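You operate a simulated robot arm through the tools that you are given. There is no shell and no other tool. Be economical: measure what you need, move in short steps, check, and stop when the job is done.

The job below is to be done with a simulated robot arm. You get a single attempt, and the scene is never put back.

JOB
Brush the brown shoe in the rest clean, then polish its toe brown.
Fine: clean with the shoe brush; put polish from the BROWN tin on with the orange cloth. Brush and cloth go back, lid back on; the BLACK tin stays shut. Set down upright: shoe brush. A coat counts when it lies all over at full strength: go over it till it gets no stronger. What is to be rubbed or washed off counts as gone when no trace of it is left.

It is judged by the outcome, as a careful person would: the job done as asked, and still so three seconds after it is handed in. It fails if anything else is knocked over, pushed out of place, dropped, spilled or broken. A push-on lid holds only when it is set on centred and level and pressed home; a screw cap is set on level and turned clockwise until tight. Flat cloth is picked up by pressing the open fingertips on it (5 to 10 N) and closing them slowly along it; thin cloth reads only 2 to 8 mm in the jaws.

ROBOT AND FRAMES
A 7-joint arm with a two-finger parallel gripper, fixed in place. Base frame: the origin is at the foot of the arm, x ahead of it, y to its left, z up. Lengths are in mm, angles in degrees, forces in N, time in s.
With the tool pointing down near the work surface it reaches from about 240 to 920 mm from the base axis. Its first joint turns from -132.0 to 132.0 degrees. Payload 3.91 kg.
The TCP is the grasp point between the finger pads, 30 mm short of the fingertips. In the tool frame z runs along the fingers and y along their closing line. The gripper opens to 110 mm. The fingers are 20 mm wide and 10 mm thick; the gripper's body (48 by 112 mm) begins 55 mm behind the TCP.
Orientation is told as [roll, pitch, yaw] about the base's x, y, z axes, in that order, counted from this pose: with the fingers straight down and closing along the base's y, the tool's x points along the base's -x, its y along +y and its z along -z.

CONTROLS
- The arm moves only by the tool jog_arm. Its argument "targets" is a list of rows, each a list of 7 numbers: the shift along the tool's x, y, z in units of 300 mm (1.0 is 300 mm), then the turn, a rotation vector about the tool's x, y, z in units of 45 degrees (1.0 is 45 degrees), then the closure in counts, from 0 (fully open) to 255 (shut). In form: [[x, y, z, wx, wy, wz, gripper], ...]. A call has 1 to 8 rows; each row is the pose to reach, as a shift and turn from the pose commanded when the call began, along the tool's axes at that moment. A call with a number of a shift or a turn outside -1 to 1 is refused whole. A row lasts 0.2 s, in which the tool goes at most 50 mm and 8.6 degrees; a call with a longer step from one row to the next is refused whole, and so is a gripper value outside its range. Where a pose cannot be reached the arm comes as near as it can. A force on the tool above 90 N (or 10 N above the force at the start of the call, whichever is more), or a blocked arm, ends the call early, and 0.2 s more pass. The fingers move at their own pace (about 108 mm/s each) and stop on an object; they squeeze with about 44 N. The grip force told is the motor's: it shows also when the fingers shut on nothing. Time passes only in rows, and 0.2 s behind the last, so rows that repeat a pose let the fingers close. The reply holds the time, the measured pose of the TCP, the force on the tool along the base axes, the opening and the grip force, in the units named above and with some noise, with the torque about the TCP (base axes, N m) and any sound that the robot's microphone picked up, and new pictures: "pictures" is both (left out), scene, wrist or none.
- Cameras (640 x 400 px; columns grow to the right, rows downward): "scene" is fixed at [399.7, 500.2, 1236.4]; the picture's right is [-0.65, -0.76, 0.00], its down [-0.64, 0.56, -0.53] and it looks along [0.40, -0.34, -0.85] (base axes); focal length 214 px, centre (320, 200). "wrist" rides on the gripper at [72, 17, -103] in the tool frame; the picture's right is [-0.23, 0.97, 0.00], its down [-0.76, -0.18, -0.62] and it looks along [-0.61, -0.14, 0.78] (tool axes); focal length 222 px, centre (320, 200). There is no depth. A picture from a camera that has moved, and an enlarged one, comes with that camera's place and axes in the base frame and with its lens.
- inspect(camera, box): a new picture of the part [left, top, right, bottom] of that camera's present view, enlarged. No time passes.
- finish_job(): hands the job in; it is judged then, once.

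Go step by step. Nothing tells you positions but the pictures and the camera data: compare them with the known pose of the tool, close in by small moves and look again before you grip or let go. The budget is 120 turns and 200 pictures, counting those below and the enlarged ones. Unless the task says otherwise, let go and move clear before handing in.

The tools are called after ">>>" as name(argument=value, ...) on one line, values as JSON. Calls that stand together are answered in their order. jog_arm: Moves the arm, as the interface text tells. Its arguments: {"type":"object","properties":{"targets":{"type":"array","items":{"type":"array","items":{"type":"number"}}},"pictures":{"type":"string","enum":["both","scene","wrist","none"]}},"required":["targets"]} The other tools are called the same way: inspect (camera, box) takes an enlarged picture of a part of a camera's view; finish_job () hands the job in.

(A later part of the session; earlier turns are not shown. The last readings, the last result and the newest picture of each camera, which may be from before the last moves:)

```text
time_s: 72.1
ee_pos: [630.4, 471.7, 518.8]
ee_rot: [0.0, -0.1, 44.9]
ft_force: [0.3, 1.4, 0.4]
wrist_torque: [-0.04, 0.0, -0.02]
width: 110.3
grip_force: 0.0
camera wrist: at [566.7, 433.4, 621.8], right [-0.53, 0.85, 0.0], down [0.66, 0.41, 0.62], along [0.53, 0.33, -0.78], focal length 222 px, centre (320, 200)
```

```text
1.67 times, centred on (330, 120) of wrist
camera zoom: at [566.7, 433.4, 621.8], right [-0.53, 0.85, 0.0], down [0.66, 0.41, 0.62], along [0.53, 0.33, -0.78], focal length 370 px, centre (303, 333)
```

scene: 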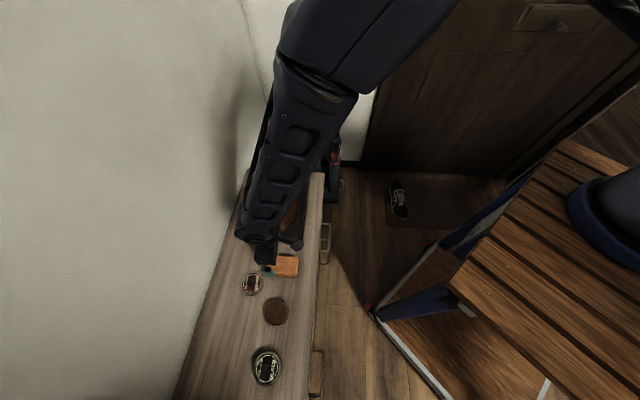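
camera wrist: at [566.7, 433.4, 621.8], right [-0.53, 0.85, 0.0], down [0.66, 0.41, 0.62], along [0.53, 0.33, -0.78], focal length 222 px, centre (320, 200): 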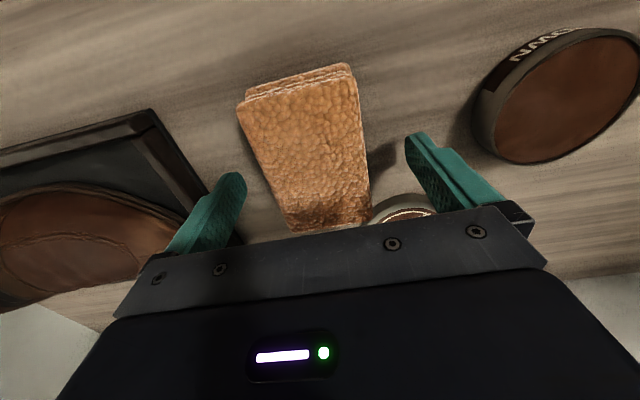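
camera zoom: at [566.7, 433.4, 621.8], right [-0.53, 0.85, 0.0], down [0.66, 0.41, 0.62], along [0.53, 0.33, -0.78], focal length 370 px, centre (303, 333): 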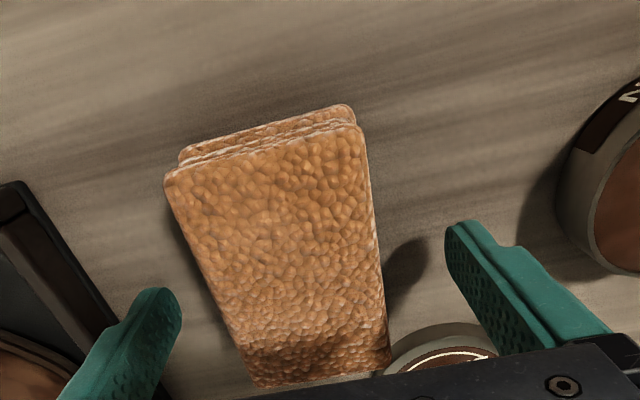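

>>> jog_arm(targets=[[0, 0, 0.03, 0, 0, 0, 0], [0, 0, 0.045, 0, 0, 0, 0]], pictures="none")

>>> jog_arm(targets=[[0, 0, 0.01, 0, 0, 0, 0], [0, 0, 0.02, 0, 0, 0, 0]], pictures="none")

```text
time_s: 72.7
ee_pos: [630.3, 471.1, 505.8]
ee_rot: [0.0, -0.1, 44.9]
ft_force: [-0.1, 0.9, 0.5]
wrist_torque: [-0.02, -0.03, 0.03]
width: 109.9
grip_force: 0.0
```

```text
time_s: 73.3
ee_pos: [630.9, 471.0, 500.0]
ee_rot: [0.0, 0.0, 44.8]
ft_force: [-3.3, -3.0, 9.7]
wrist_torque: [-0.54, -0.25, -0.23]
width: 110.0
grip_force: 0.0
```

The table is at z=470. I'll raise the tips 8 mm and close on the pad.

>>> jog_arm(targets=[[0, 0, -0.028, 0, 0, 0, 0], [0, 0, -0.028, 0, 0, 0, 80], [0, 0, -0.028, 0, 0, 0, 120], [0, 0, -0.028, 0, 0, 0, 180], [0, 0, -0.028, 0, 0, 0, 255], [0, 0, -0.028, 0, 0, 0, 255]], pictures="wrist")

>>> inspect(camera="wrist", box=[160, 0, 500, 240])

```text
time_s: 74.7
ee_pos: [631.7, 470.6, 508.3]
ee_rot: [-0.1, 0.0, 44.9]
ft_force: [-0.1, 0.3, 1.6]
wrist_torque: [0.08, 0.12, 0.04]
width: 63.6
grip_force: 43.8
camera wrist: at [568.7, 432.5, 612.2], right [-0.53, 0.85, 0.0], down [0.66, 0.41, 0.62], along [0.53, 0.33, -0.78], focal length 222 px, centre (320, 200)
```

wrist: 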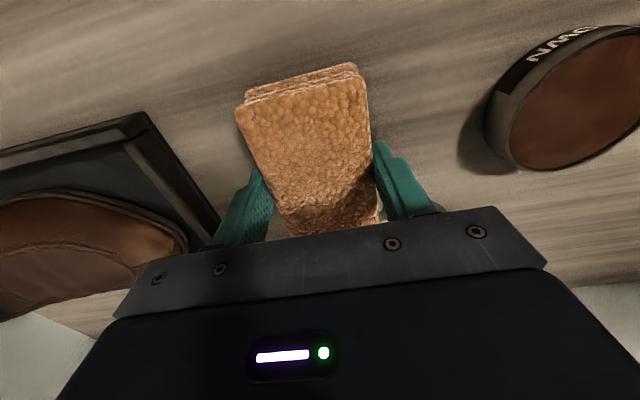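

```text
1.67 times, centred on (330, 120) of wrist
camera zoom: at [568.7, 432.5, 612.2], right [-0.53, 0.85, 0.0], down [0.66, 0.41, 0.62], along [0.53, 0.33, -0.78], focal length 370 px, centre (303, 333)
```

zoom: 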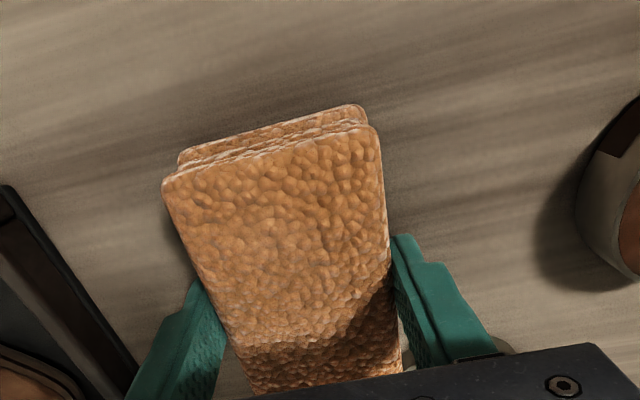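

Pad gripped (63.6 mm); home pose is TCP (631,470.8,508.3), yaw 44.9. I'll lift it and carry it over the open BROWN tin.

>>> jog_arm(targets=[[0, 0, -0.06, 0, 0, 0, 255], [0, 0, -0.17, 0, 0, 0, 255], [0, 0.15, -0.2, 0, 0, 0, 255], [0, 0.31, -0.2, 0, 0, 0, 255], [0.008, 0.473, -0.2, 0, 0, 0, 255]])

>>> inspect(camera="wrist", box=[160, 0, 500, 240])

>>> inspect(camera="scene", box=[220, 250, 340, 350])

```text
time_s: 75.9
ee_pos: [528.7, 569.5, 567.1]
ee_rot: [0.0, -0.1, 44.9]
ft_force: [-0.8, -0.9, -1.1]
wrist_torque: [0.05, 0.05, -0.03]
width: 63.6
grip_force: 43.5
camera wrist: at [466.8, 530.4, 670.4], right [-0.53, 0.85, 0.0], down [0.66, 0.41, 0.62], along [0.53, 0.33, -0.78], focal length 222 px, centre (320, 200)
```

scene: 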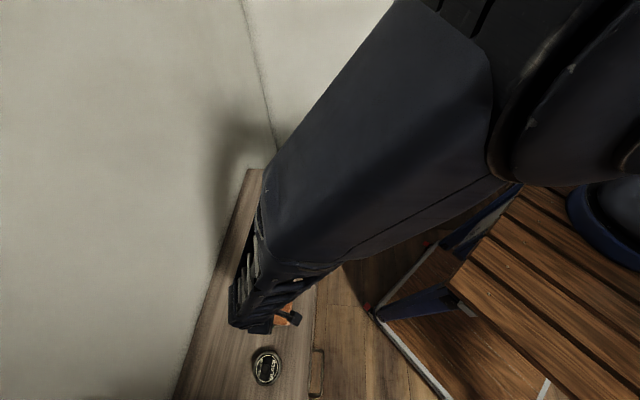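
wrist: 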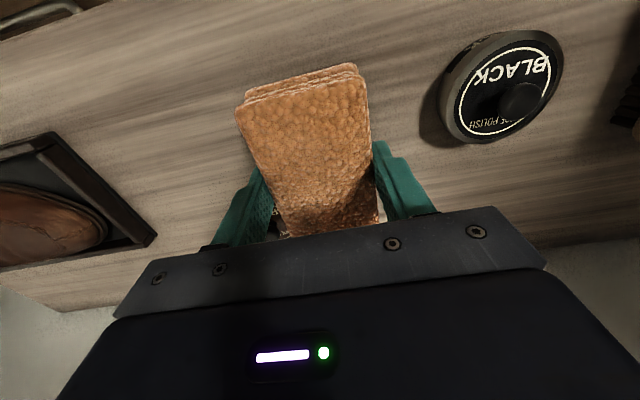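

```text
1.67 times, centred on (330, 120) of wrist
camera zoom: at [466.8, 530.4, 670.4], right [-0.53, 0.85, 0.0], down [0.66, 0.41, 0.62], along [0.53, 0.33, -0.78], focal length 370 px, centre (303, 333)
```

zoom: 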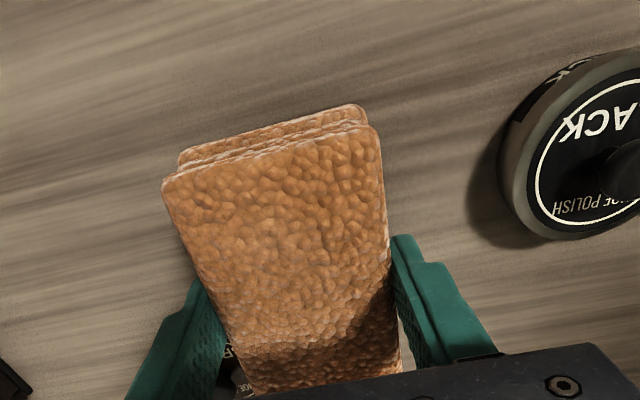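

```text
4.00 times, centred on (280, 300) of scene
camera zoom: at [399.7, 500.2, 1236.4], right [-0.65, -0.76, 0.0], down [-0.64, 0.56, -0.53], along [0.4, -0.34, -0.85], focal length 858 px, centre (480, -200)
```

zoom: 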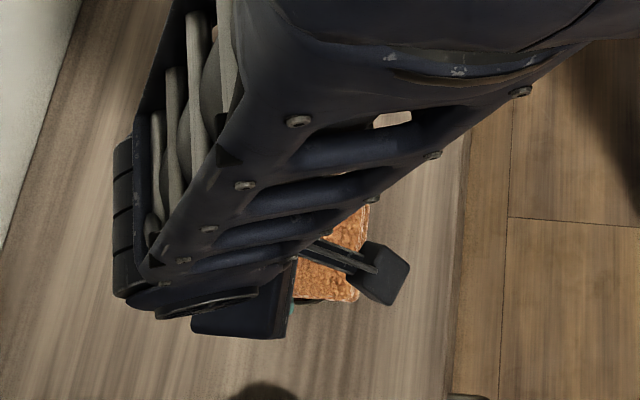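

>>> jog_arm(targets=[[0, 0, 0.05, 0, 0, 0, 255], [0, 0, 0.085, 0, 0, 0, 255]], pictures="none")

>>> jog_arm(targets=[[0, 0, 0.008, 0, 0, 0, 255], [0, 0, 0.016, 0, 0, 0, 255]], pictures="none")

>>> jog_arm(targets=[[0, 0, 0.008, 0, 0, 0, 255]], pictures="none")

```text
time_s: 76.5
ee_pos: [529.2, 570.2, 541.9]
ee_rot: [0.0, -0.1, 44.9]
ft_force: [0.5, 0.3, 1.0]
wrist_torque: [0.0, -0.02, 0.01]
width: 63.8
grip_force: 44.0
```

```text
time_s: 77.1
ee_pos: [529.3, 569.0, 537.5]
ee_rot: [0.0, -0.1, 44.9]
ft_force: [0.1, -1.1, -0.3]
wrist_torque: [0.0, -0.01, -0.01]
width: 63.5
grip_force: 44.2
```

```text
time_s: 77.5
ee_pos: [530.1, 569.5, 536.0]
ee_rot: [0.1, -0.1, 44.9]
ft_force: [0.2, 0.1, -0.4]
wrist_torque: [0.02, 0.02, -0.02]
width: 63.6
grip_force: 44.4
```

>>> jog_arm(targets=[[0, 0, 0.008, 0, 0, 0, 255]], pictures="none")

>>> jog_arm(targets=[[0, 0, 0.007, 0, 0, 0, 255]], pictures="none")

>>> jog_arm(targets=[[0, 0, 0.007, 0, 0, 0, 255]], pictures="none")

```text
time_s: 77.9
ee_pos: [529.4, 570.4, 533.0]
ee_rot: [0.1, 0.0, 44.9]
ft_force: [-0.4, 0.2, -0.4]
wrist_torque: [0.0, 0.0, -0.04]
width: 63.5
grip_force: 44.3
```

```text
time_s: 78.3
ee_pos: [528.9, 569.5, 531.7]
ee_rot: [0.0, 0.0, 44.9]
ft_force: [0.0, -0.3, 0.0]
wrist_torque: [0.01, 0.0, -0.01]
width: 63.6
grip_force: 43.7
```

```text
time_s: 78.7
ee_pos: [528.3, 569.5, 530.2]
ee_rot: [0.0, -0.1, 44.9]
ft_force: [-1.8, -4.4, 18.8]
wrist_torque: [-0.08, 0.33, 0.04]
width: 63.4
grip_force: 43.9
```

Pad touches the polish at ~19 N. I'll hold it briefly with a very slight press, then lift and check.

>>> jog_arm(targets=[[0, 0, 0.002, 0, 0, 0, 255], [0.004, 0, 0.002, 0, 0, 0, 255], [-0.004, 0, 0.002, 0, 0, 0, 255], [0, 0, 0, 0, 0, 0, 255], [0, 0, -0.06, 0, 0, 0, 255], [0, -0.08, -0.16, 0, 0, 0, 255], [0, -0.22, -0.2, 0, 0, 0, 255], [0, -0.36, -0.22, 0, 0, 0, 255]])

>>> inspect(camera="wrist", box=[160, 0, 640, 240])

```text
time_s: 80.5
ee_pos: [605.5, 493.4, 597.0]
ee_rot: [0.0, 0.1, 45.1]
ft_force: [0.1, 0.4, -0.4]
wrist_torque: [-0.02, -0.03, -0.01]
width: 63.7
grip_force: 44.3
camera wrist: at [544.3, 454.0, 700.8], right [-0.53, 0.85, 0.0], down [0.66, 0.41, 0.62], along [0.53, 0.33, -0.78], focal length 222 px, centre (320, 200)
```

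scene: 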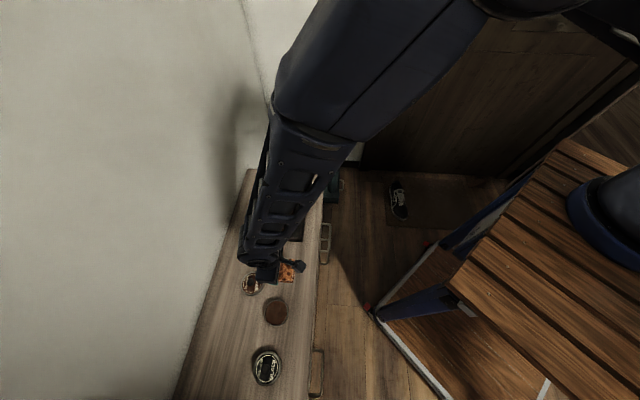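
wrist: 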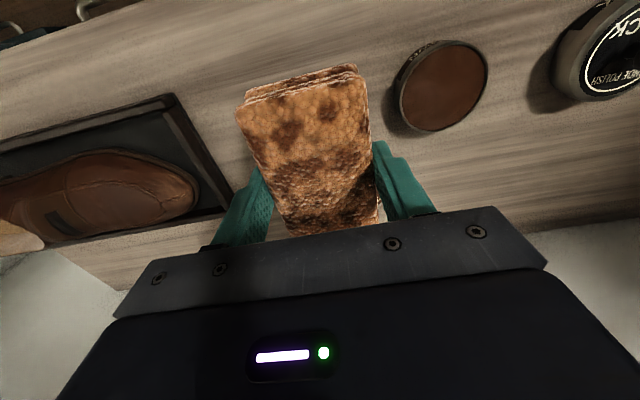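

```text
1.33 times, centred on (400, 120) of wrist
camera zoom: at [544.3, 454.0, 700.8], right [-0.53, 0.85, 0.0], down [0.66, 0.41, 0.62], along [0.53, 0.33, -0.78], focal length 296 px, centre (213, 307)
```

zoom: 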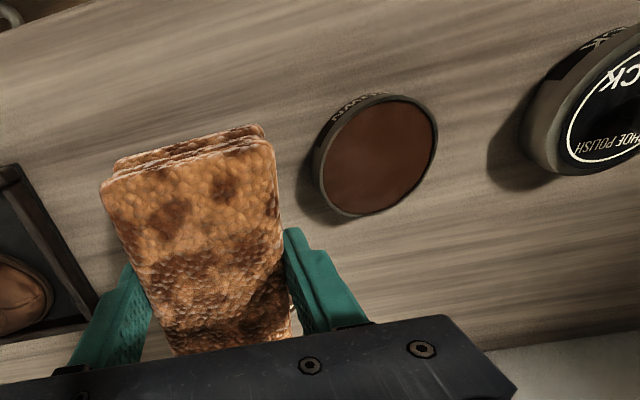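

The cloth is loaded with brown polish and the tin is in place. Now I'll carry it to the shoe toe, turning to align with the shoe axis.

>>> jog_arm(targets=[[-0.01, -0.05, 0, 0, 0, 0.17, 255], [-0.02, -0.1, 0, 0, 0, 0.34, 255], [-0.03, -0.15, 0, 0, 0, 0.51, 255], [-0.04, -0.2, 0, 0, 0, 0.68, 255], [-0.05, -0.25, 0, 0, 0, 0.85, 255], [-0.059, -0.295, 0, 0, 0, 1, 255]], pictures="none")

>>> jog_arm(targets=[[-0.05, -0.03, 0, 0, 0, 0.17, 255], [-0.09, -0.06, 0, 0, 0, 0.34, 255], [-0.13, -0.09, 0, 0, 0, 0.51, 255], [-0.17, -0.12, 0, 0, 0, 0.68, 255], [-0.21, -0.15, 0, 0, 0, 0.85, 255], [-0.252, -0.169, 0, 0, 0, 1, 255]], pictures="none")

>>> jog_arm(targets=[[0, 0, 0, 0, 0, 0.09, 255]], pictures="none")

>>> jog_arm(targets=[[0, 0, 0, 0, -0.18, 0, 255], [0, 0, 0.03, 0, -0.355, 0, 255]])

```text
time_s: 81.9
ee_pos: [680.8, 442.5, 594.4]
ee_rot: [-0.1, 0.0, -0.2]
ft_force: [0.6, -0.7, -1.4]
wrist_torque: [-0.01, 0.01, 0.02]
width: 63.6
grip_force: 44.1
```

```text
time_s: 83.3
ee_pos: [757.1, 392.3, 595.5]
ee_rot: [0.2, 0.0, -45.1]
ft_force: [0.9, -0.3, -0.7]
wrist_torque: [-0.02, 0.01, -0.02]
width: 63.8
grip_force: 43.7
```

```text
time_s: 83.7
ee_pos: [757.1, 390.4, 594.7]
ee_rot: [0.0, -0.1, -49.2]
ft_force: [0.1, -0.5, 0.0]
wrist_torque: [-0.01, 0.01, 0.0]
width: 63.4
grip_force: 44.4
```

```text
time_s: 84.3
ee_pos: [755.7, 391.9, 586.3]
ee_rot: [0.1, -16.0, -49.3]
ft_force: [0.8, -1.5, 0.3]
wrist_torque: [0.06, 0.01, -0.03]
width: 63.7
grip_force: 43.6
camera wrist: at [706.3, 477.0, 666.5], right [0.88, 0.47, 0.06], down [0.23, -0.54, 0.81], along [0.42, -0.7, -0.58], focal length 222 px, centre (320, 200)
```

scene: 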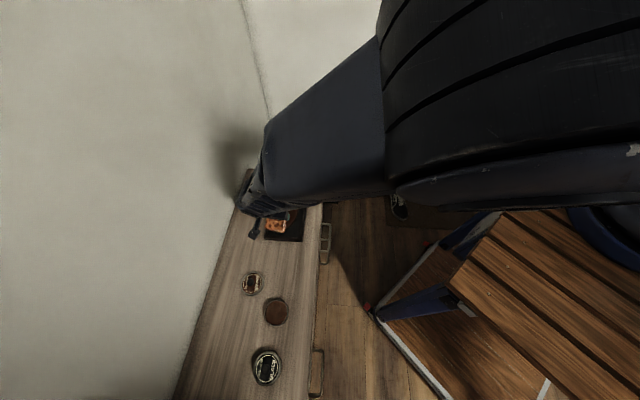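
wrist: 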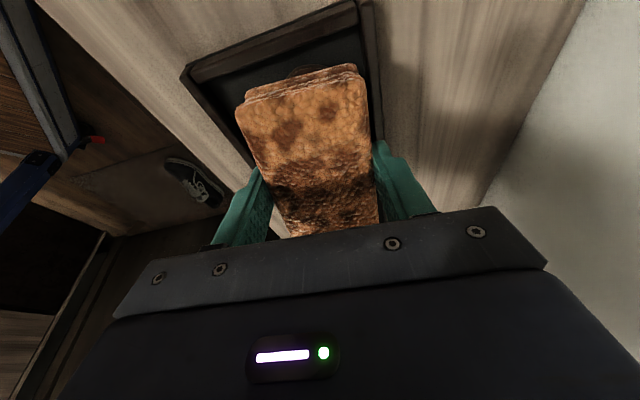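

Pad is over the toe. Descending gently.

>>> jog_arm(targets=[[0.014, 0, 0.05, 0, 0, 0, 255], [0.028, 0, 0.1, 0, 0, 0, 255]], pictures="none")

>>> jog_arm(targets=[[0, 0, 0.008, 0, 0, 0, 255], [0, 0, 0.016, 0, 0, 0, 255]], pictures="none")

>>> jog_arm(targets=[[0, 0, 0.01, 0, 0, 0, 255]], pictures="none")

```text
time_s: 84.9
ee_pos: [755.4, 390.6, 555.2]
ee_rot: [0.0, -16.0, -49.2]
ft_force: [-0.8, 0.4, 0.0]
wrist_torque: [0.0, 0.02, 0.0]
width: 63.6
grip_force: 43.9
```

```text
time_s: 85.5
ee_pos: [757.1, 390.7, 552.6]
ee_rot: [0.2, -16.0, -49.2]
ft_force: [-10.9, -2.6, 33.3]
wrist_torque: [0.14, 0.91, 0.1]
width: 63.5
grip_force: 44.1
```

```text
time_s: 85.9
ee_pos: [758.4, 391.4, 551.9]
ee_rot: [0.5, -16.0, -49.2]
ft_force: [-19.5, 0.3, 70.8]
wrist_torque: [0.6, 1.66, 0.18]
width: 63.6
grip_force: 44.0
```

Contact at 553. I'll ease to ~30 N and rub along and across.

>>> jog_arm(targets=[[0.03, 0, -0.008, 0, 0, 0, 255], [0, 0, -0.008, 0, 0, 0, 255], [-0.03, 0, -0.008, 0, 0, 0, 255], [0, 0, -0.008, 0, 0, 0, 255], [0, 0.03, -0.008, 0, 0, 0, 255], [0, 0, -0.008, 0, 0, 0, 255], [0, -0.03, -0.008, 0, 0, 0, 255], [0, 0, -0.008, 0, 0, 0, 255]], pictures="none")

>>> jog_arm(targets=[[0.03, 0, 0.001, 0, 0.05, 0, 255], [0, 0, 0.001, 0, 0.1, 0, 255], [-0.03, 0, 0.001, 0, 0.1, 0, 255], [0, 0, 0.001, 0, 0.1, 0, 255], [0, 0.03, 0.001, 0, 0.1, 0, 255], [0, 0, 0.001, 0, 0.1, 0, 255], [0, -0.03, 0.001, 0, 0.1, 0, 255], [0, 0, 0.001, 0, 0.1, 0, 255]], pictures="none")

```text
time_s: 87.7
ee_pos: [756.1, 388.9, 548.8]
ee_rot: [0.0, -16.0, -49.2]
ft_force: [-4.5, -2.0, 5.5]
wrist_torque: [-0.02, 0.27, 0.09]
width: 63.8
grip_force: 44.1
```

```text
time_s: 89.5
ee_pos: [758.4, 389.5, 549.3]
ee_rot: [0.0, -11.4, -49.0]
ft_force: [0.0, 0.2, -0.6]
wrist_torque: [-0.01, 0.02, -0.01]
width: 64.1
grip_force: 44.2
```

>>> jog_arm(targets=[[0.03, 0, 0.01, 0, 0, 0, 255], [0, 0, 0.012, 0, 0, 0, 255], [-0.03, 0, 0.012, 0, 0, 0, 255], [0, 0, 0.012, 0, 0, 0, 255], [0.03, 0.03, 0.012, 0, 0, 0, 255], [0, 0.03, 0.012, 0, 0, 0, 255], [-0.03, 0.0, 0.012, 0, 0, 0, 255], [0, -0.03, 0.012, 0, 0, 0, 255]], pictures="none")

>>> jog_arm(targets=[[0.03, 0, 0.0, 0, -0.1, 0, 255], [0, 0.03, 0.0, 0, -0.1, 0, 255], [-0.03, 0, 0.0, 0, -0.1, 0, 255], [0, -0.03, 0.0, 0, -0.1, 0, 255], [0.03, 0.0, 0.0, 0, -0.2, 0, 255], [0, 0.03, 0.0, 0, -0.2, 0, 255], [-0.03, 0.0, 0.0, 0, -0.2, 0, 255], [0, -0.03, 0.0, 0, -0.2, 0, 255]], pictures="none")

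>>> jog_arm(targets=[[0, 0, -0.1, 0, 0.1, 0, 255], [0, -0.05, -0.2, 0, 0.1, 0, 255], [0, -0.2, -0.22, 0, 0.1, 0, 255], [0, -0.35, -0.22, 0, 0.1, 0, 255], [0, -0.5, -0.22, 0, 0.1, 0, 255], [0, -0.63, -0.22, 0, 0.1, 0, 255]], pictures="none")

>>> inspect(camera="scene", box=[260, 170, 330, 245])

>>> inspect(camera="wrist", box=[400, 0, 640, 200])

```text
time_s: 91.3
ee_pos: [752.0, 382.5, 546.2]
ee_rot: [0.2, -11.6, -49.2]
ft_force: [9.8, 6.1, 23.8]
wrist_torque: [-0.41, -0.91, 0.42]
width: 64.0
grip_force: 43.6
```

```text
time_s: 93.1
ee_pos: [746.9, 377.5, 545.7]
ee_rot: [0.1, -20.6, -49.4]
ft_force: [8.9, 1.6, 21.4]
wrist_torque: [0.5, -0.24, -0.16]
width: 63.9
grip_force: 44.3
```

```text
time_s: 94.5
ee_pos: [587.2, 272.1, 605.9]
ee_rot: [0.0, -16.0, -49.1]
ft_force: [0.3, 0.6, -0.1]
wrist_torque: [0.01, 0.01, 0.03]
width: 63.9
grip_force: 44.3
```

```text
5.33 times, centred on (295, 208) of scene
camera zoom: at [399.7, 500.2, 1236.4], right [-0.65, -0.76, 0.0], down [-0.64, 0.56, -0.53], along [0.4, -0.34, -0.85], focal length 1144 px, centre (453, 160)
```

zoom: 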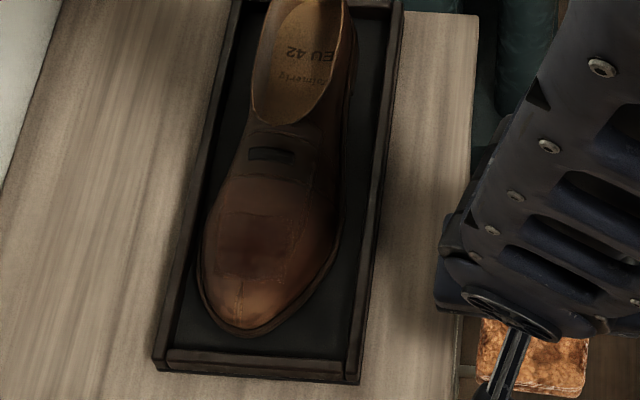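

```text
2.00 times, centred on (520, 100) of wrist
camera zoom: at [536.1, 357.2, 685.8], right [0.88, 0.47, 0.06], down [0.23, -0.54, 0.81], along [0.42, -0.7, -0.59], focal length 444 px, centre (-80, 400)
```

zoom: 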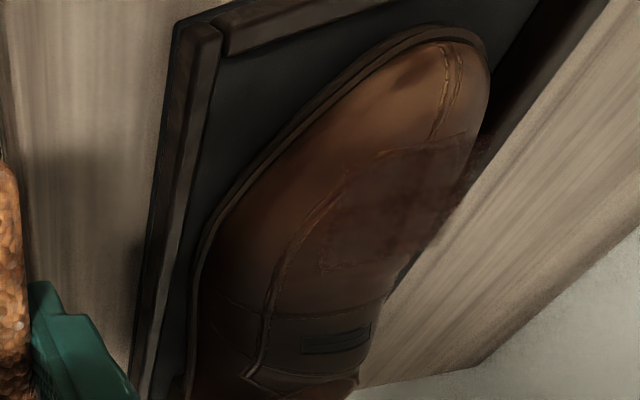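

A darker patch of polish shows on the vamp. I'll zoom in on its coverage.

>>> inspect(camera="scene", box=[280, 198, 312, 230])

>>> inspect(camera="wrist", box=[520, 40, 620, 150])

```text
12.50 times, centred on (296, 214) of scene
camera zoom: at [399.7, 500.2, 1236.4], right [-0.65, -0.76, 0.0], down [-0.64, 0.56, -0.53], along [0.4, -0.34, -0.85], focal length 2681 px, centre (620, 25)
```

zoom: 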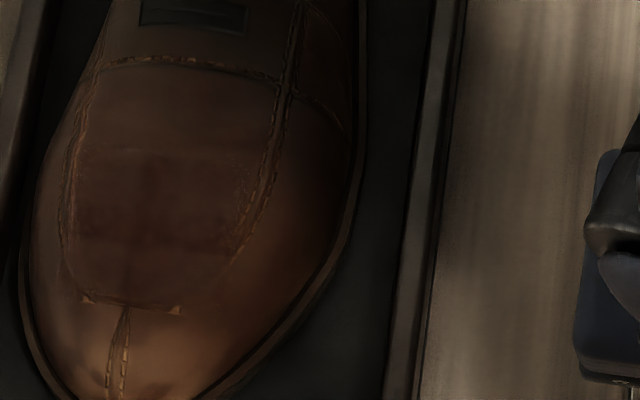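

```text
3.64 times, centred on (570, 95) of wrist
camera zoom: at [536.1, 357.2, 685.8], right [0.88, 0.47, 0.06], down [0.23, -0.54, 0.81], along [0.42, -0.7, -0.59], focal length 808 px, centre (-589, 582)
```

zoom: 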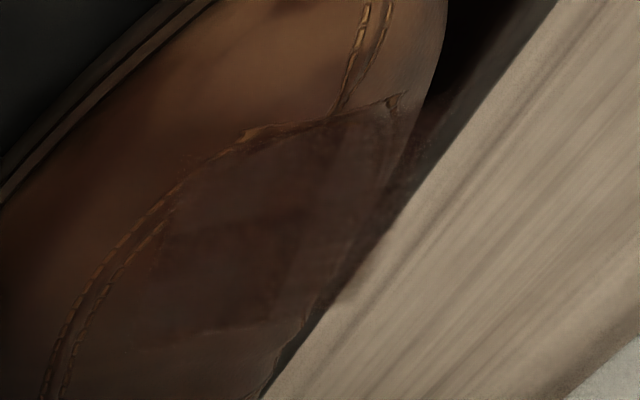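

The coat covers roughly v −350…−307, u 766–818 and is still uneven. I'll go back with the pad centred there (TCP ≈(769,373)).

>>> jog_arm(targets=[[-0.02, 0.14, 0, 0, 0, 0, 255], [-0.04, 0.28, 0, 0, 0, 0, 255], [-0.06, 0.42, 0, 0, 0, 0, 255], [-0.08, 0.55, 0.03, 0, 0, 0, 255], [-0.106, 0.679, 0.1, 0, 0, 0, 255], [-0.106, 0.679, 0.148, 0, 0, 0, 255]], pictures="none")

>>> jog_arm(targets=[[0, 0, 0.012, 0, 0, 0, 255], [0, 0, 0.024, 0, 0, 0, 255], [0, 0, 0.034, 0, 0, 0, 255]], pictures="none")

>>> jog_arm(targets=[[0, 0, 0.007, 0, 0, 0, 255], [0, 0, 0.014, 0, 0, 0, 255]], pictures="none")

```text
time_s: 95.9
ee_pos: [767.3, 374.8, 573.4]
ee_rot: [0.0, -15.9, -49.1]
ft_force: [-0.4, -0.5, -0.3]
wrist_torque: [-0.02, 0.04, 0.03]
width: 64.0
grip_force: 44.2
```

```text
time_s: 96.7
ee_pos: [769.0, 370.0, 564.3]
ee_rot: [0.2, -16.0, -49.2]
ft_force: [-0.4, 0.9, -0.3]
wrist_torque: [0.01, 0.01, -0.01]
width: 64.2
grip_force: 43.6
```

```text
time_s: 97.3
ee_pos: [770.3, 370.2, 559.1]
ee_rot: [0.0, -16.0, -49.1]
ft_force: [0.1, 0.0, -0.3]
wrist_torque: [-0.05, -0.04, -0.03]
width: 63.9
grip_force: 43.6
```

>>> jog_arm(targets=[[0, 0, 0.007, 0, 0, 0, 255], [0, 0, 0.014, 0, 0, 0, 255]], pictures="none")

>>> jog_arm(targets=[[0, 0, 0.006, 0, 0, 0, 255]], pictures="none")

```text
time_s: 97.9
ee_pos: [770.4, 369.3, 556.2]
ee_rot: [0.0, -15.8, -49.1]
ft_force: [-0.4, -0.2, -0.6]
wrist_torque: [0.0, -0.03, 0.02]
width: 63.8
grip_force: 43.6
```

```text
time_s: 98.3
ee_pos: [771.3, 369.4, 555.8]
ee_rot: [0.1, -15.9, -49.0]
ft_force: [-4.8, 1.1, 7.2]
wrist_torque: [-0.36, -0.2, -0.18]
width: 63.7
grip_force: 44.0
```

Contact at 556. Rubbing over the patch with moderate pressure.

>>> jog_arm(targets=[[0.04, 0, 0.008, 0, 0, 0, 255], [0, 0, 0.008, 0, 0, 0, 255], [-0.04, 0, 0.008, 0, 0, 0, 255], [0, 0, 0.008, 0, 0, 0, 255], [0.04, 0, 0.009, 0, 0, 0, 255], [0, 0, 0.009, 0, 0, 0, 255], [-0.04, 0, 0.009, 0, 0, 0, 255], [0, 0, 0.009, 0, 0, 0, 255]], pictures="none")

>>> jog_arm(targets=[[0, 0.04, 0.002, 0, 0, 0, 255], [0, 0.08, 0.003, 0, 0, 0, 255], [0, 0.04, 0.002, 0, 0, 0, 255], [0, 0, 0.002, 0, 0, 0, 255], [0, -0.04, 0.002, 0, 0, 0, 255], [0, -0.08, 0.003, 0, 0, 0, 255], [0, -0.04, 0.002, 0, 0, 0, 255], [0, 0, 0.002, 0, 0, 0, 255]], pictures="none")

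>>> jog_arm(targets=[[0.04, 0.04, 0.002, 0, 0, 0, 255], [0, 0.04, 0.002, 0, 0, 0, 255], [-0.04, 0.04, 0.002, 0, 0, 0, 255], [-0.04, 0, 0.002, 0, 0, 0, 255], [-0.04, -0.04, 0.002, 0, 0, 0, 255], [0, -0.04, 0.002, 0, 0, 0, 255], [0.04, -0.04, 0.002, 0, 0, 0, 255], [0, 0, 0.002, 0, 0, 0, 255]], pictures="none")

>>> jog_arm(targets=[[0, 0, -0.1, 0, 0, 0, 255], [0, -0.05, -0.2, 0, 0, 0, 255], [0, -0.2, -0.22, 0, 0, 0, 255], [0, -0.35, -0.22, 0, 0, 0, 255], [0, -0.5, -0.22, 0, 0, 0, 255], [0, -0.65, -0.22, 0, 0, 0, 255]], pictures="none")

>>> inspect(camera="scene", box=[276, 190, 320, 236])

>>> inspect(camera="wrist", box=[440, 0, 640, 180])

```text
time_s: 100.1
ee_pos: [773.6, 365.6, 553.5]
ee_rot: [0.1, -16.3, -49.3]
ft_force: [8.0, -2.1, 23.6]
wrist_torque: [-0.56, -0.49, 0.15]
width: 64.0
grip_force: 43.6
```

```text
time_s: 101.9
ee_pos: [771.3, 368.5, 552.6]
ee_rot: [-0.1, -15.9, -49.2]
ft_force: [-30.8, -4.6, 34.5]
wrist_torque: [-0.55, 0.56, -0.51]
width: 63.9
grip_force: 44.1
```

```text
time_s: 103.7
ee_pos: [770.2, 367.9, 548.7]
ee_rot: [0.0, -15.9, -49.1]
ft_force: [-9.3, 4.1, 8.9]
wrist_torque: [0.26, 0.76, -0.08]
width: 64.1
grip_force: 44.7
```

```text
time_s: 105.1
ee_pos: [614.4, 255.9, 612.2]
ee_rot: [0.0, -16.0, -49.1]
ft_force: [0.2, 1.1, -0.7]
wrist_torque: [-0.03, -0.01, -0.03]
width: 63.7
grip_force: 43.9
```

```text
8.70 times, centred on (298, 213) of scene
camera zoom: at [399.7, 500.2, 1236.4], right [-0.65, -0.76, 0.0], down [-0.64, 0.56, -0.53], along [0.4, -0.34, -0.85], focal length 1865 px, centre (511, 87)
```

zoom: 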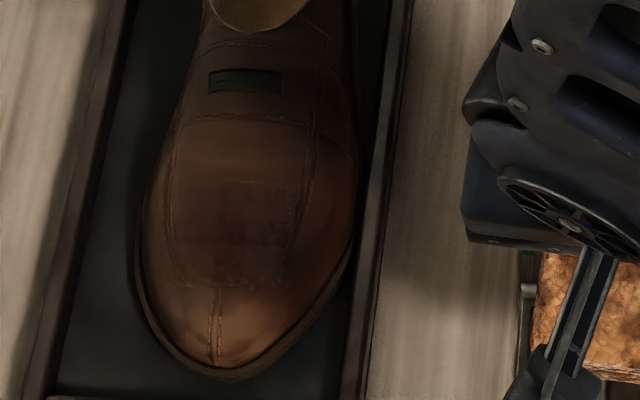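

```text
2.22 times, centred on (540, 90) of wrist
camera zoom: at [564.0, 341.1, 692.3], right [0.88, 0.47, 0.06], down [0.23, -0.54, 0.81], along [0.42, -0.7, -0.59], focal length 494 px, centre (-169, 444)
```

zoom: 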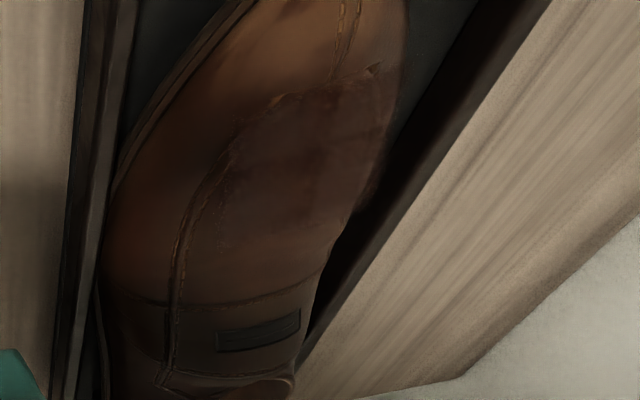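

Coverage is growing, but my wide cross-strokes nudged the shoe ~20 mm sideways in the rest. I'll finish rubbing centred on its present position with narrow strokes, then shift it back.

>>> jog_arm(targets=[[0, 0.15, 0, 0, 0, 0, 255], [0, 0.3, 0, 0, 0, 0, 255], [0, 0.45, 0.02, 0, 0, 0, 255], [0.005, 0.59, 0.06, 0, 0, 0, 255], [0.005, 0.59, 0.14, 0, 0, 0, 255], [0.005, 0.59, 0.175, 0, 0, 0, 255]], pictures="none")

>>> jog_arm(targets=[[0, 0, 0.008, 0, 0, 0, 255], [0, 0, 0.016, 0, 0, 0, 255]], pictures="none")

>>> jog_arm(targets=[[0, 0, 0.008, 0, 0, 0, 255]], pictures="none")

```text
time_s: 106.5
ee_pos: [754.4, 358.9, 564.7]
ee_rot: [0.1, -16.0, -49.1]
ft_force: [-0.1, 0.7, -0.3]
wrist_torque: [0.03, -0.01, -0.01]
width: 63.5
grip_force: 44.2
```

```text
time_s: 107.1
ee_pos: [756.0, 358.9, 558.8]
ee_rot: [-0.1, -15.9, -49.0]
ft_force: [0.5, -0.6, 0.3]
wrist_torque: [-0.02, -0.01, -0.02]
width: 63.9
grip_force: 43.9
```

```text
time_s: 107.5
ee_pos: [756.5, 358.0, 557.2]
ee_rot: [0.0, -15.9, -49.2]
ft_force: [-0.3, 0.4, -0.8]
wrist_torque: [-0.02, 0.02, 0.0]
width: 63.9
grip_force: 43.8
```

>>> jog_arm(targets=[[0.03, 0, 0.006, 0, 0, 0, 255], [0, 0, 0.009, 0, 0, 0, 255], [-0.03, 0, 0.011, 0, 0, 0, 255], [0, 0, 0.012, 0, 0, 0, 255], [0.03, 0, 0.012, 0, 0, 0, 255], [0, 0, 0.012, 0, 0, 0, 255], [-0.03, 0, 0.012, 0, 0, 0, 255], [0, 0, 0.012, 0, 0, 0, 255]], pictures="none")

>>> jog_arm(targets=[[0, 0.02, 0.003, 0, 0, 0, 255], [0, 0.035, 0.003, 0, 0, 0, 255], [0, 0, 0.003, 0, 0, 0, 255], [0, -0.02, 0.003, 0, 0, 0, 255], [0, 0.01, 0.003, 0, 0, 0, 255], [0, 0.035, 0.003, 0, 0, 0, 255], [0, 0.0, 0.003, 0, 0, 0, 255], [0, -0.02, 0.003, 0, 0, 0, 255]], pictures="none")

>>> jog_arm(targets=[[0.03, 0, 0.0, 0.12, 0, 0, 255], [0, 0.02, 0, 0.2, 0, 0, 255], [-0.03, 0, 0, 0.2, 0, 0, 255], [0, 0.02, 0, 0.1, 0, 0, 255], [0.03, 0, 0, -0.05, 0, 0, 255], [0, 0.02, 0, -0.2, 0, 0, 255], [-0.03, 0, 0, -0.2, 0, 0, 255], [0, 0.02, 0, 0, 0, 0, 255]], pictures="none")

```text
time_s: 109.3
ee_pos: [758.3, 358.2, 553.3]
ee_rot: [0.2, -15.9, -49.2]
ft_force: [0.4, -0.4, -0.4]
wrist_torque: [0.0, 0.02, 0.03]
width: 64.0
grip_force: 44.7
```

```text
time_s: 111.1
ee_pos: [752.0, 353.9, 551.4]
ee_rot: [0.0, -15.9, -49.2]
ft_force: [-0.2, 1.0, 0.1]
wrist_torque: [0.01, -0.01, 0.03]
width: 64.1
grip_force: 44.5
```

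```text
refused: row 8 steps farther than a row can; nothing moved
```

No contact at this height. I'll lower further in small steps.

>>> jog_arm(targets=[[0, 0.03, 0.005, 0, 0, 0, 255], [0, 0.03, 0.01, 0, 0, 0, 255]], pictures="none")

>>> jog_arm(targets=[[0, 0, 0.008, 0, 0, 0, 255]], pictures="none")

>>> jog_arm(targets=[[0, 0, 0.008, 0, 0, 0, 255]], pictures="wrist")

```text
time_s: 111.7
ee_pos: [759.6, 360.4, 549.9]
ee_rot: [0.2, -15.9, -49.0]
ft_force: [-2.9, -1.3, 7.3]
wrist_torque: [0.13, 0.46, 0.13]
width: 63.8
grip_force: 43.9
```

```text
time_s: 112.1
ee_pos: [759.7, 359.8, 548.9]
ee_rot: [0.2, -15.9, -49.2]
ft_force: [-13.7, 0.6, 39.5]
wrist_torque: [0.21, 1.05, -0.14]
width: 63.9
grip_force: 44.2
```

```text
time_s: 112.5
ee_pos: [760.8, 361.0, 546.9]
ee_rot: [0.3, -16.0, -49.0]
ft_force: [-12.6, 10.0, 49.2]
wrist_torque: [-0.2, 0.45, -0.13]
width: 64.3
grip_force: 44.1
camera wrist: at [710.0, 445.0, 626.8], right [0.88, 0.47, 0.07], down [0.23, -0.54, 0.81], along [0.42, -0.69, -0.59], focal length 222 px, centre (320, 200)
```

wrist: 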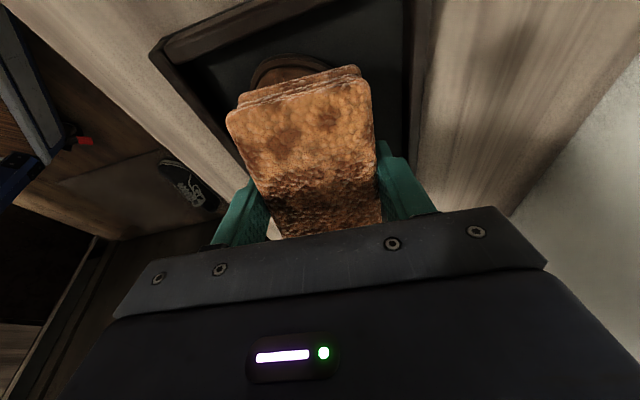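

Solid, even contact. Rubbing with short strokes now.

>>> jog_arm(targets=[[0.03, 0, -0.004, 0, 0, 0, 255], [0, 0, -0.003, 0, 0, 0, 255], [-0.03, 0, -0.003, 0, 0, 0, 255], [0, 0, -0.003, 0, 0, 0, 255], [0.03, 0, -0.002, 0, 0, 0, 255], [0, 0, -0.002, 0, 0, 0, 255], [-0.03, 0, -0.002, 0, 0, 0, 255], [0, 0, -0.002, 0, 0, 0, 255]], pictures="none")

>>> jog_arm(targets=[[0.03, 0.02, 0, 0, 0, 0, 255], [0, 0.02, 0, 0, 0, 0, 255], [-0.03, 0.02, 0, 0, 0, 0, 255], [0, 0.02, 0, 0, 0, 0, 255], [0.03, -0.02, 0, 0, 0, 0, 255], [0, -0.02, 0, 0, 0, 0, 255], [-0.03, -0.02, 0, 0, 0, 0, 255], [0, 0, 0, 0, 0, 0, 255]], pictures="none")

>>> jog_arm(targets=[[0.03, 0, 0.001, 0.1, 0, 0, 255], [0, 0, 0.001, 0.2, 0, 0, 255], [-0.03, 0, 0.001, 0.2, 0, 0, 255], [0, 0, 0.001, 0.1, 0, 0, 255], [0.03, 0, 0.001, -0.06, 0, 0, 255], [0, 0, 0.001, -0.2, 0, 0, 255], [-0.03, 0, 0.001, -0.2, 0, 0, 255], [0, 0, 0.001, -0.05, 0, 0, 255]], pictures="none")

>>> jog_arm(targets=[[0, 0, -0.1, 0.05, 0, 0, 255], [0, -0.05, -0.2, 0.05, 0, 0, 255], [0, -0.2, -0.22, 0.05, 0, 0, 255], [0, -0.35, -0.22, 0.05, 0, 0, 255], [0, -0.5, -0.22, 0.05, 0, 0, 255], [0, -0.6, -0.22, 0.05, 0, 0, 255]], pictures="none")

>>> inspect(camera="scene", box=[276, 190, 320, 236])

>>> inspect(camera="wrist", box=[440, 0, 640, 180])

```text
time_s: 114.3
ee_pos: [762.9, 355.6, 545.5]
ee_rot: [0.1, -16.1, -49.1]
ft_force: [1.8, 3.4, 21.7]
wrist_torque: [-0.8, -0.69, 0.17]
width: 63.9
grip_force: 44.3
```

```text
time_s: 116.1
ee_pos: [762.8, 356.6, 546.1]
ee_rot: [0.1, -15.9, -49.2]
ft_force: [0.1, -5.2, 11.1]
wrist_torque: [-0.11, 0.18, 0.1]
width: 64.0
grip_force: 43.4
```

```text
time_s: 117.9
ee_pos: [762.8, 355.8, 547.5]
ee_rot: [2.4, -16.1, -49.3]
ft_force: [8.5, 3.9, 20.6]
wrist_torque: [-0.78, -0.76, 0.43]
width: 63.6
grip_force: 44.2
```

```text
time_s: 119.3
ee_pos: [610.8, 251.4, 599.9]
ee_rot: [0.1, -15.8, -49.0]
ft_force: [-0.5, -0.4, 0.5]
wrist_torque: [0.01, -0.02, -0.02]
width: 64.0
grip_force: 44.4
```

```text
8.70 times, centred on (298, 213) of scene
camera zoom: at [399.7, 500.2, 1236.4], right [-0.65, -0.76, 0.0], down [-0.64, 0.56, -0.53], along [0.4, -0.34, -0.85], focal length 1865 px, centre (511, 87)
```

zoom: 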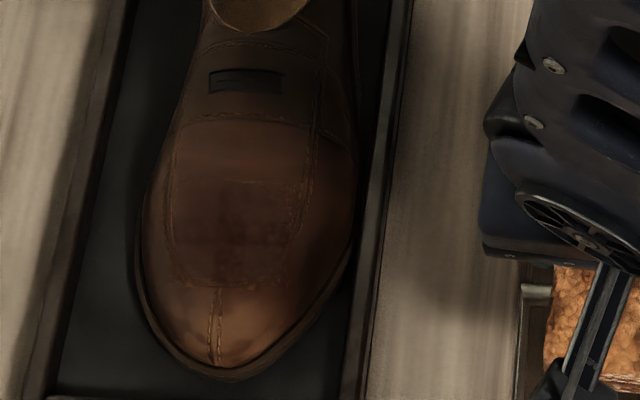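

```text
2.22 times, centred on (540, 90) of wrist
camera zoom: at [560.8, 336.7, 680.7], right [0.88, 0.47, 0.06], down [0.23, -0.54, 0.81], along [0.42, -0.7, -0.59], focal length 494 px, centre (-169, 444)
```

zoom: 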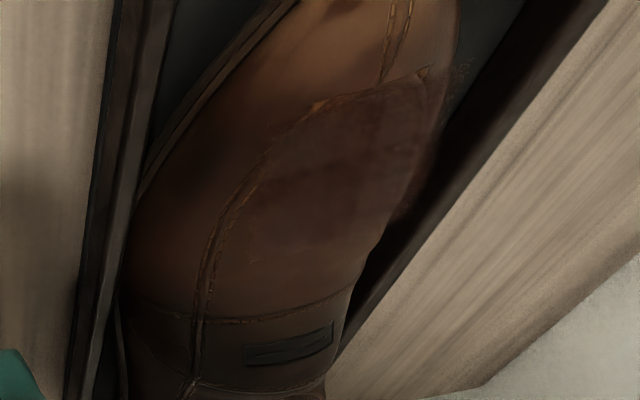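

The shoe stayed put this time. The coat has straight, fixed borders (so that's the zone), but I need a closer look at how even it is.

>>> inspect(camera="scene", box=[284, 206, 302, 224])

>>> inspect(camera="wrist", box=[490, 20, 600, 130])

```text
16.00 times, centred on (293, 215) of scene
camera zoom: at [399.7, 500.2, 1236.4], right [-0.65, -0.76, 0.0], down [-0.64, 0.56, -0.53], along [0.4, -0.34, -0.85], focal length 3432 px, centre (752, -40)
```

zoom: 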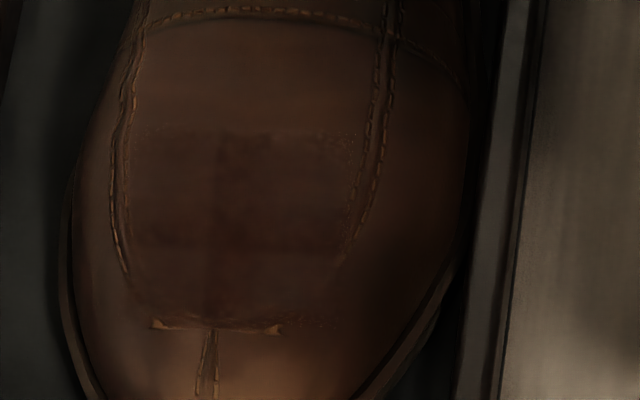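

```text
3.64 times, centred on (545, 75) of wrist
camera zoom: at [560.8, 336.7, 680.7], right [0.88, 0.47, 0.06], down [0.23, -0.54, 0.81], along [0.42, -0.7, -0.59], focal length 808 px, centre (-498, 654)
```

zoom: 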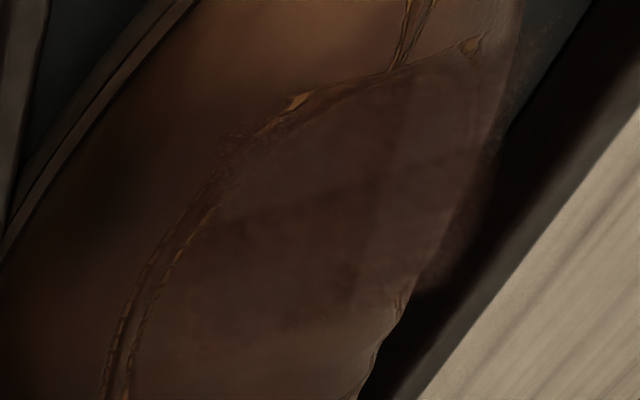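

The coat is weaker on the far (+u) side and toe side. I'll reload the cloth with polish, then work those sides.

>>> jog_arm(targets=[[0, 0, -0.02, 0, 0.18, 0, 255], [0, 0, -0.03, 0, 0.355, 0, 255]], pictures="none")

>>> jog_arm(targets=[[0.12, 0.06, 0, 0, 0, 0, 255], [0.24, 0.12, 0, 0, 0, 0, 255], [0.36, 0.18, 0, 0, 0, 0, 255], [0.48, 0.24, 0, 0, 0, 0, 255], [0.6, 0.3, 0, 0, 0, 0, 255], [0.73, 0.36, 0, 0, 0, 0, 255], [0.86, 0.43, 0, 0, 0, 0, 255], [0.98, 0.49, 0, 0, 0, 0, 255]], pictures="wrist")

```text
time_s: 119.9
ee_pos: [608.5, 255.0, 609.6]
ee_rot: [0.1, 0.1, -49.0]
ft_force: [0.3, 0.5, -0.6]
wrist_torque: [-0.05, -0.03, 0.0]
width: 63.6
grip_force: 43.8
```

```text
time_s: 121.7
ee_pos: [531.4, 571.1, 611.0]
ee_rot: [0.1, 0.1, -49.2]
ft_force: [1.6, -0.1, -0.5]
wrist_torque: [0.03, 0.06, 0.02]
width: 63.9
grip_force: 44.3
camera wrist: at [497.4, 637.3, 714.8], right [0.89, 0.46, 0.0], down [0.36, -0.69, 0.62], along [0.29, -0.55, -0.78], focal length 222 px, centre (320, 200)
```

wrist: 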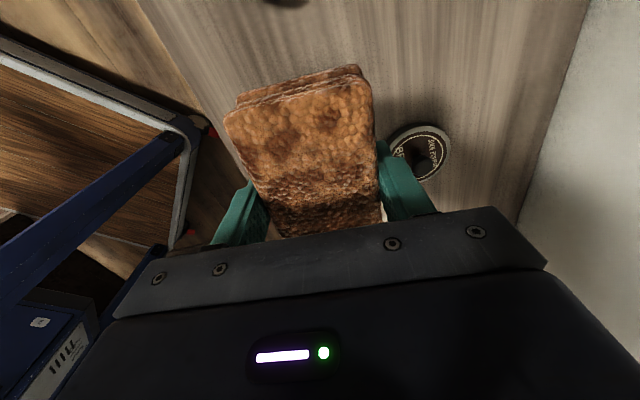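

>>> jog_arm(targets=[[-0.003, -0.005, 0.12, 0, 0, 0, 255], [-0.003, -0.007, 0.22, 0, 0, 0, 255], [-0.003, -0.007, 0.257, 0, 0, 0, 255]], pictures="none")

>>> jog_arm(targets=[[0, 0, 0.008, 0, 0, 0, 255], [0, 0, 0.014, 0, 0, 0, 255]], pictures="none")

>>> jog_arm(targets=[[0, 0, 0.006, 0, 0, 0, 255]], pictures="none")

```text
time_s: 122.5
ee_pos: [527.7, 568.9, 532.5]
ee_rot: [0.1, 0.1, -49.2]
ft_force: [-0.1, 0.3, 0.1]
wrist_torque: [-0.01, 0.0, 0.0]
width: 64.0
grip_force: 44.4
```

```text
time_s: 123.1
ee_pos: [529.6, 568.7, 528.4]
ee_rot: [0.0, -0.1, -49.1]
ft_force: [0.2, -0.4, -0.1]
wrist_torque: [0.05, 0.02, 0.02]
width: 64.0
grip_force: 44.0
```

```text
time_s: 123.5
ee_pos: [527.6, 570.0, 524.7]
ee_rot: [0.1, -0.1, -49.1]
ft_force: [-0.6, -0.2, -0.6]
wrist_torque: [0.03, 0.02, -0.03]
width: 63.8
grip_force: 43.9
```

>>> jog_arm(targets=[[0, 0, 0.005, 0, 0, 0, 255]], pictures="none")

>>> jog_arm(targets=[[0, 0, 0.005, 0, 0, 0, 255]], pictures="none")

```text
time_s: 123.9
ee_pos: [528.7, 568.8, 524.7]
ee_rot: [0.0, 0.0, -49.1]
ft_force: [0.2, 0.6, -0.9]
wrist_torque: [0.01, -0.02, -0.02]
width: 63.8
grip_force: 43.8
```

```text
time_s: 124.3
ee_pos: [529.3, 569.2, 522.9]
ee_rot: [0.0, 0.0, -49.1]
ft_force: [0.1, -1.2, -1.3]
wrist_torque: [0.0, -0.02, 0.02]
width: 64.0
grip_force: 44.6
```

>>> jog_arm(targets=[[0, 0, 0.005, 0, 0, 0, 255]], pictures="none")

>>> jog_arm(targets=[[0, 0, 0.004, 0, 0, 0, 255]], pictures="wrist")

```text
time_s: 124.7
ee_pos: [529.0, 569.4, 522.3]
ee_rot: [0.0, 0.0, -49.1]
ft_force: [-0.5, -0.2, 2.2]
wrist_torque: [-0.06, 0.08, 0.0]
width: 63.9
grip_force: 43.7
```

```text
time_s: 125.1
ee_pos: [528.8, 568.5, 521.4]
ee_rot: [0.0, 0.0, -49.1]
ft_force: [-1.8, -7.7, 21.3]
wrist_torque: [-0.45, 0.26, 0.04]
width: 63.7
grip_force: 43.8
camera wrist: at [494.7, 635.5, 626.1], right [0.89, 0.47, 0.0], down [0.36, -0.69, 0.62], along [0.29, -0.55, -0.78], focal length 222 px, centre (320, 200)
```

wrist: 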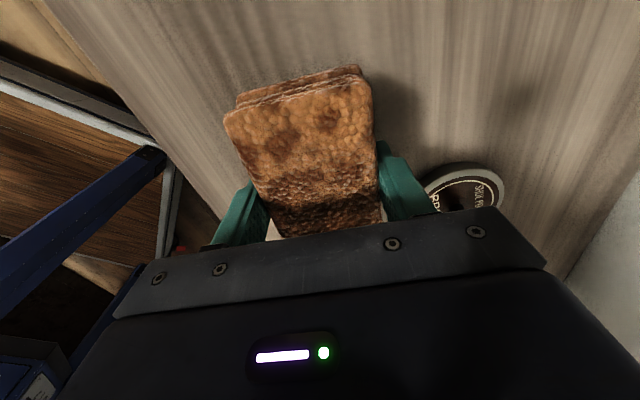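

Pressed into the polish at 21 N (the pad has slid up about 8 mm in the grip). I'll lift and return to the shoe, aiming slightly at the toe/far side.

>>> jog_arm(targets=[[0, 0, 0.003, 0, 0, 0, 255], [0, 0, 0.003, 0, 0, 0, 255], [0, 0, -0.1, 0, 0, 0, 255], [0, 0, -0.22, 0, 0, 0, 255], [-0.08, 0.02, -0.3, 0, 0, 0, 255], [-0.23, 0.04, -0.3, 0, 0, 0, 255], [-0.38, 0.06, -0.3, 0, 0, 0, 255], [-0.53, 0.08, -0.3, 0, 0, 0, 255]], pictures="wrist")

>>> jog_arm(targets=[[-0.15, 0.015, 0, 0, 0, 0, 255], [-0.3, 0.03, 0, 0, 0, 0, 255], [-0.45, 0.04, 0, 0, 0, 0, 255]], pictures="none")

>>> jog_arm(targets=[[0, 0, 0, 0, -0.18, 0, 255], [0, 0, 0.08, 0, -0.36, 0, 255], [0, 0, 0.13, 0, -0.36, 0, 255]], pictures="none")

```text
time_s: 126.9
ee_pos: [651.9, 465.4, 610.0]
ee_rot: [0.0, 0.1, -49.2]
ft_force: [-1.1, 0.3, -0.6]
wrist_torque: [-0.02, -0.04, 0.01]
width: 63.9
grip_force: 44.0
camera wrist: at [618.5, 532.0, 714.4], right [0.88, 0.47, 0.0], down [0.37, -0.69, 0.62], along [0.29, -0.55, -0.78], focal length 222 px, centre (320, 200)
```

wrist: 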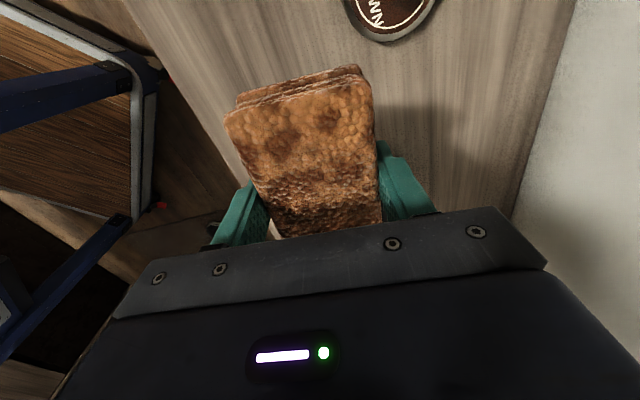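

```text
time_s: 127.7
ee_pos: [749.4, 370.2, 610.4]
ee_rot: [-0.1, 0.0, -49.0]
ft_force: [-0.1, 0.3, -0.1]
wrist_torque: [-0.05, -0.03, 0.01]
width: 63.8
grip_force: 43.3
```

```text
time_s: 128.5
ee_pos: [749.3, 371.2, 573.0]
ee_rot: [0.1, -16.3, -49.2]
ft_force: [0.1, 0.5, -0.2]
wrist_torque: [0.02, -0.02, -0.01]
width: 64.2
grip_force: 44.1
```

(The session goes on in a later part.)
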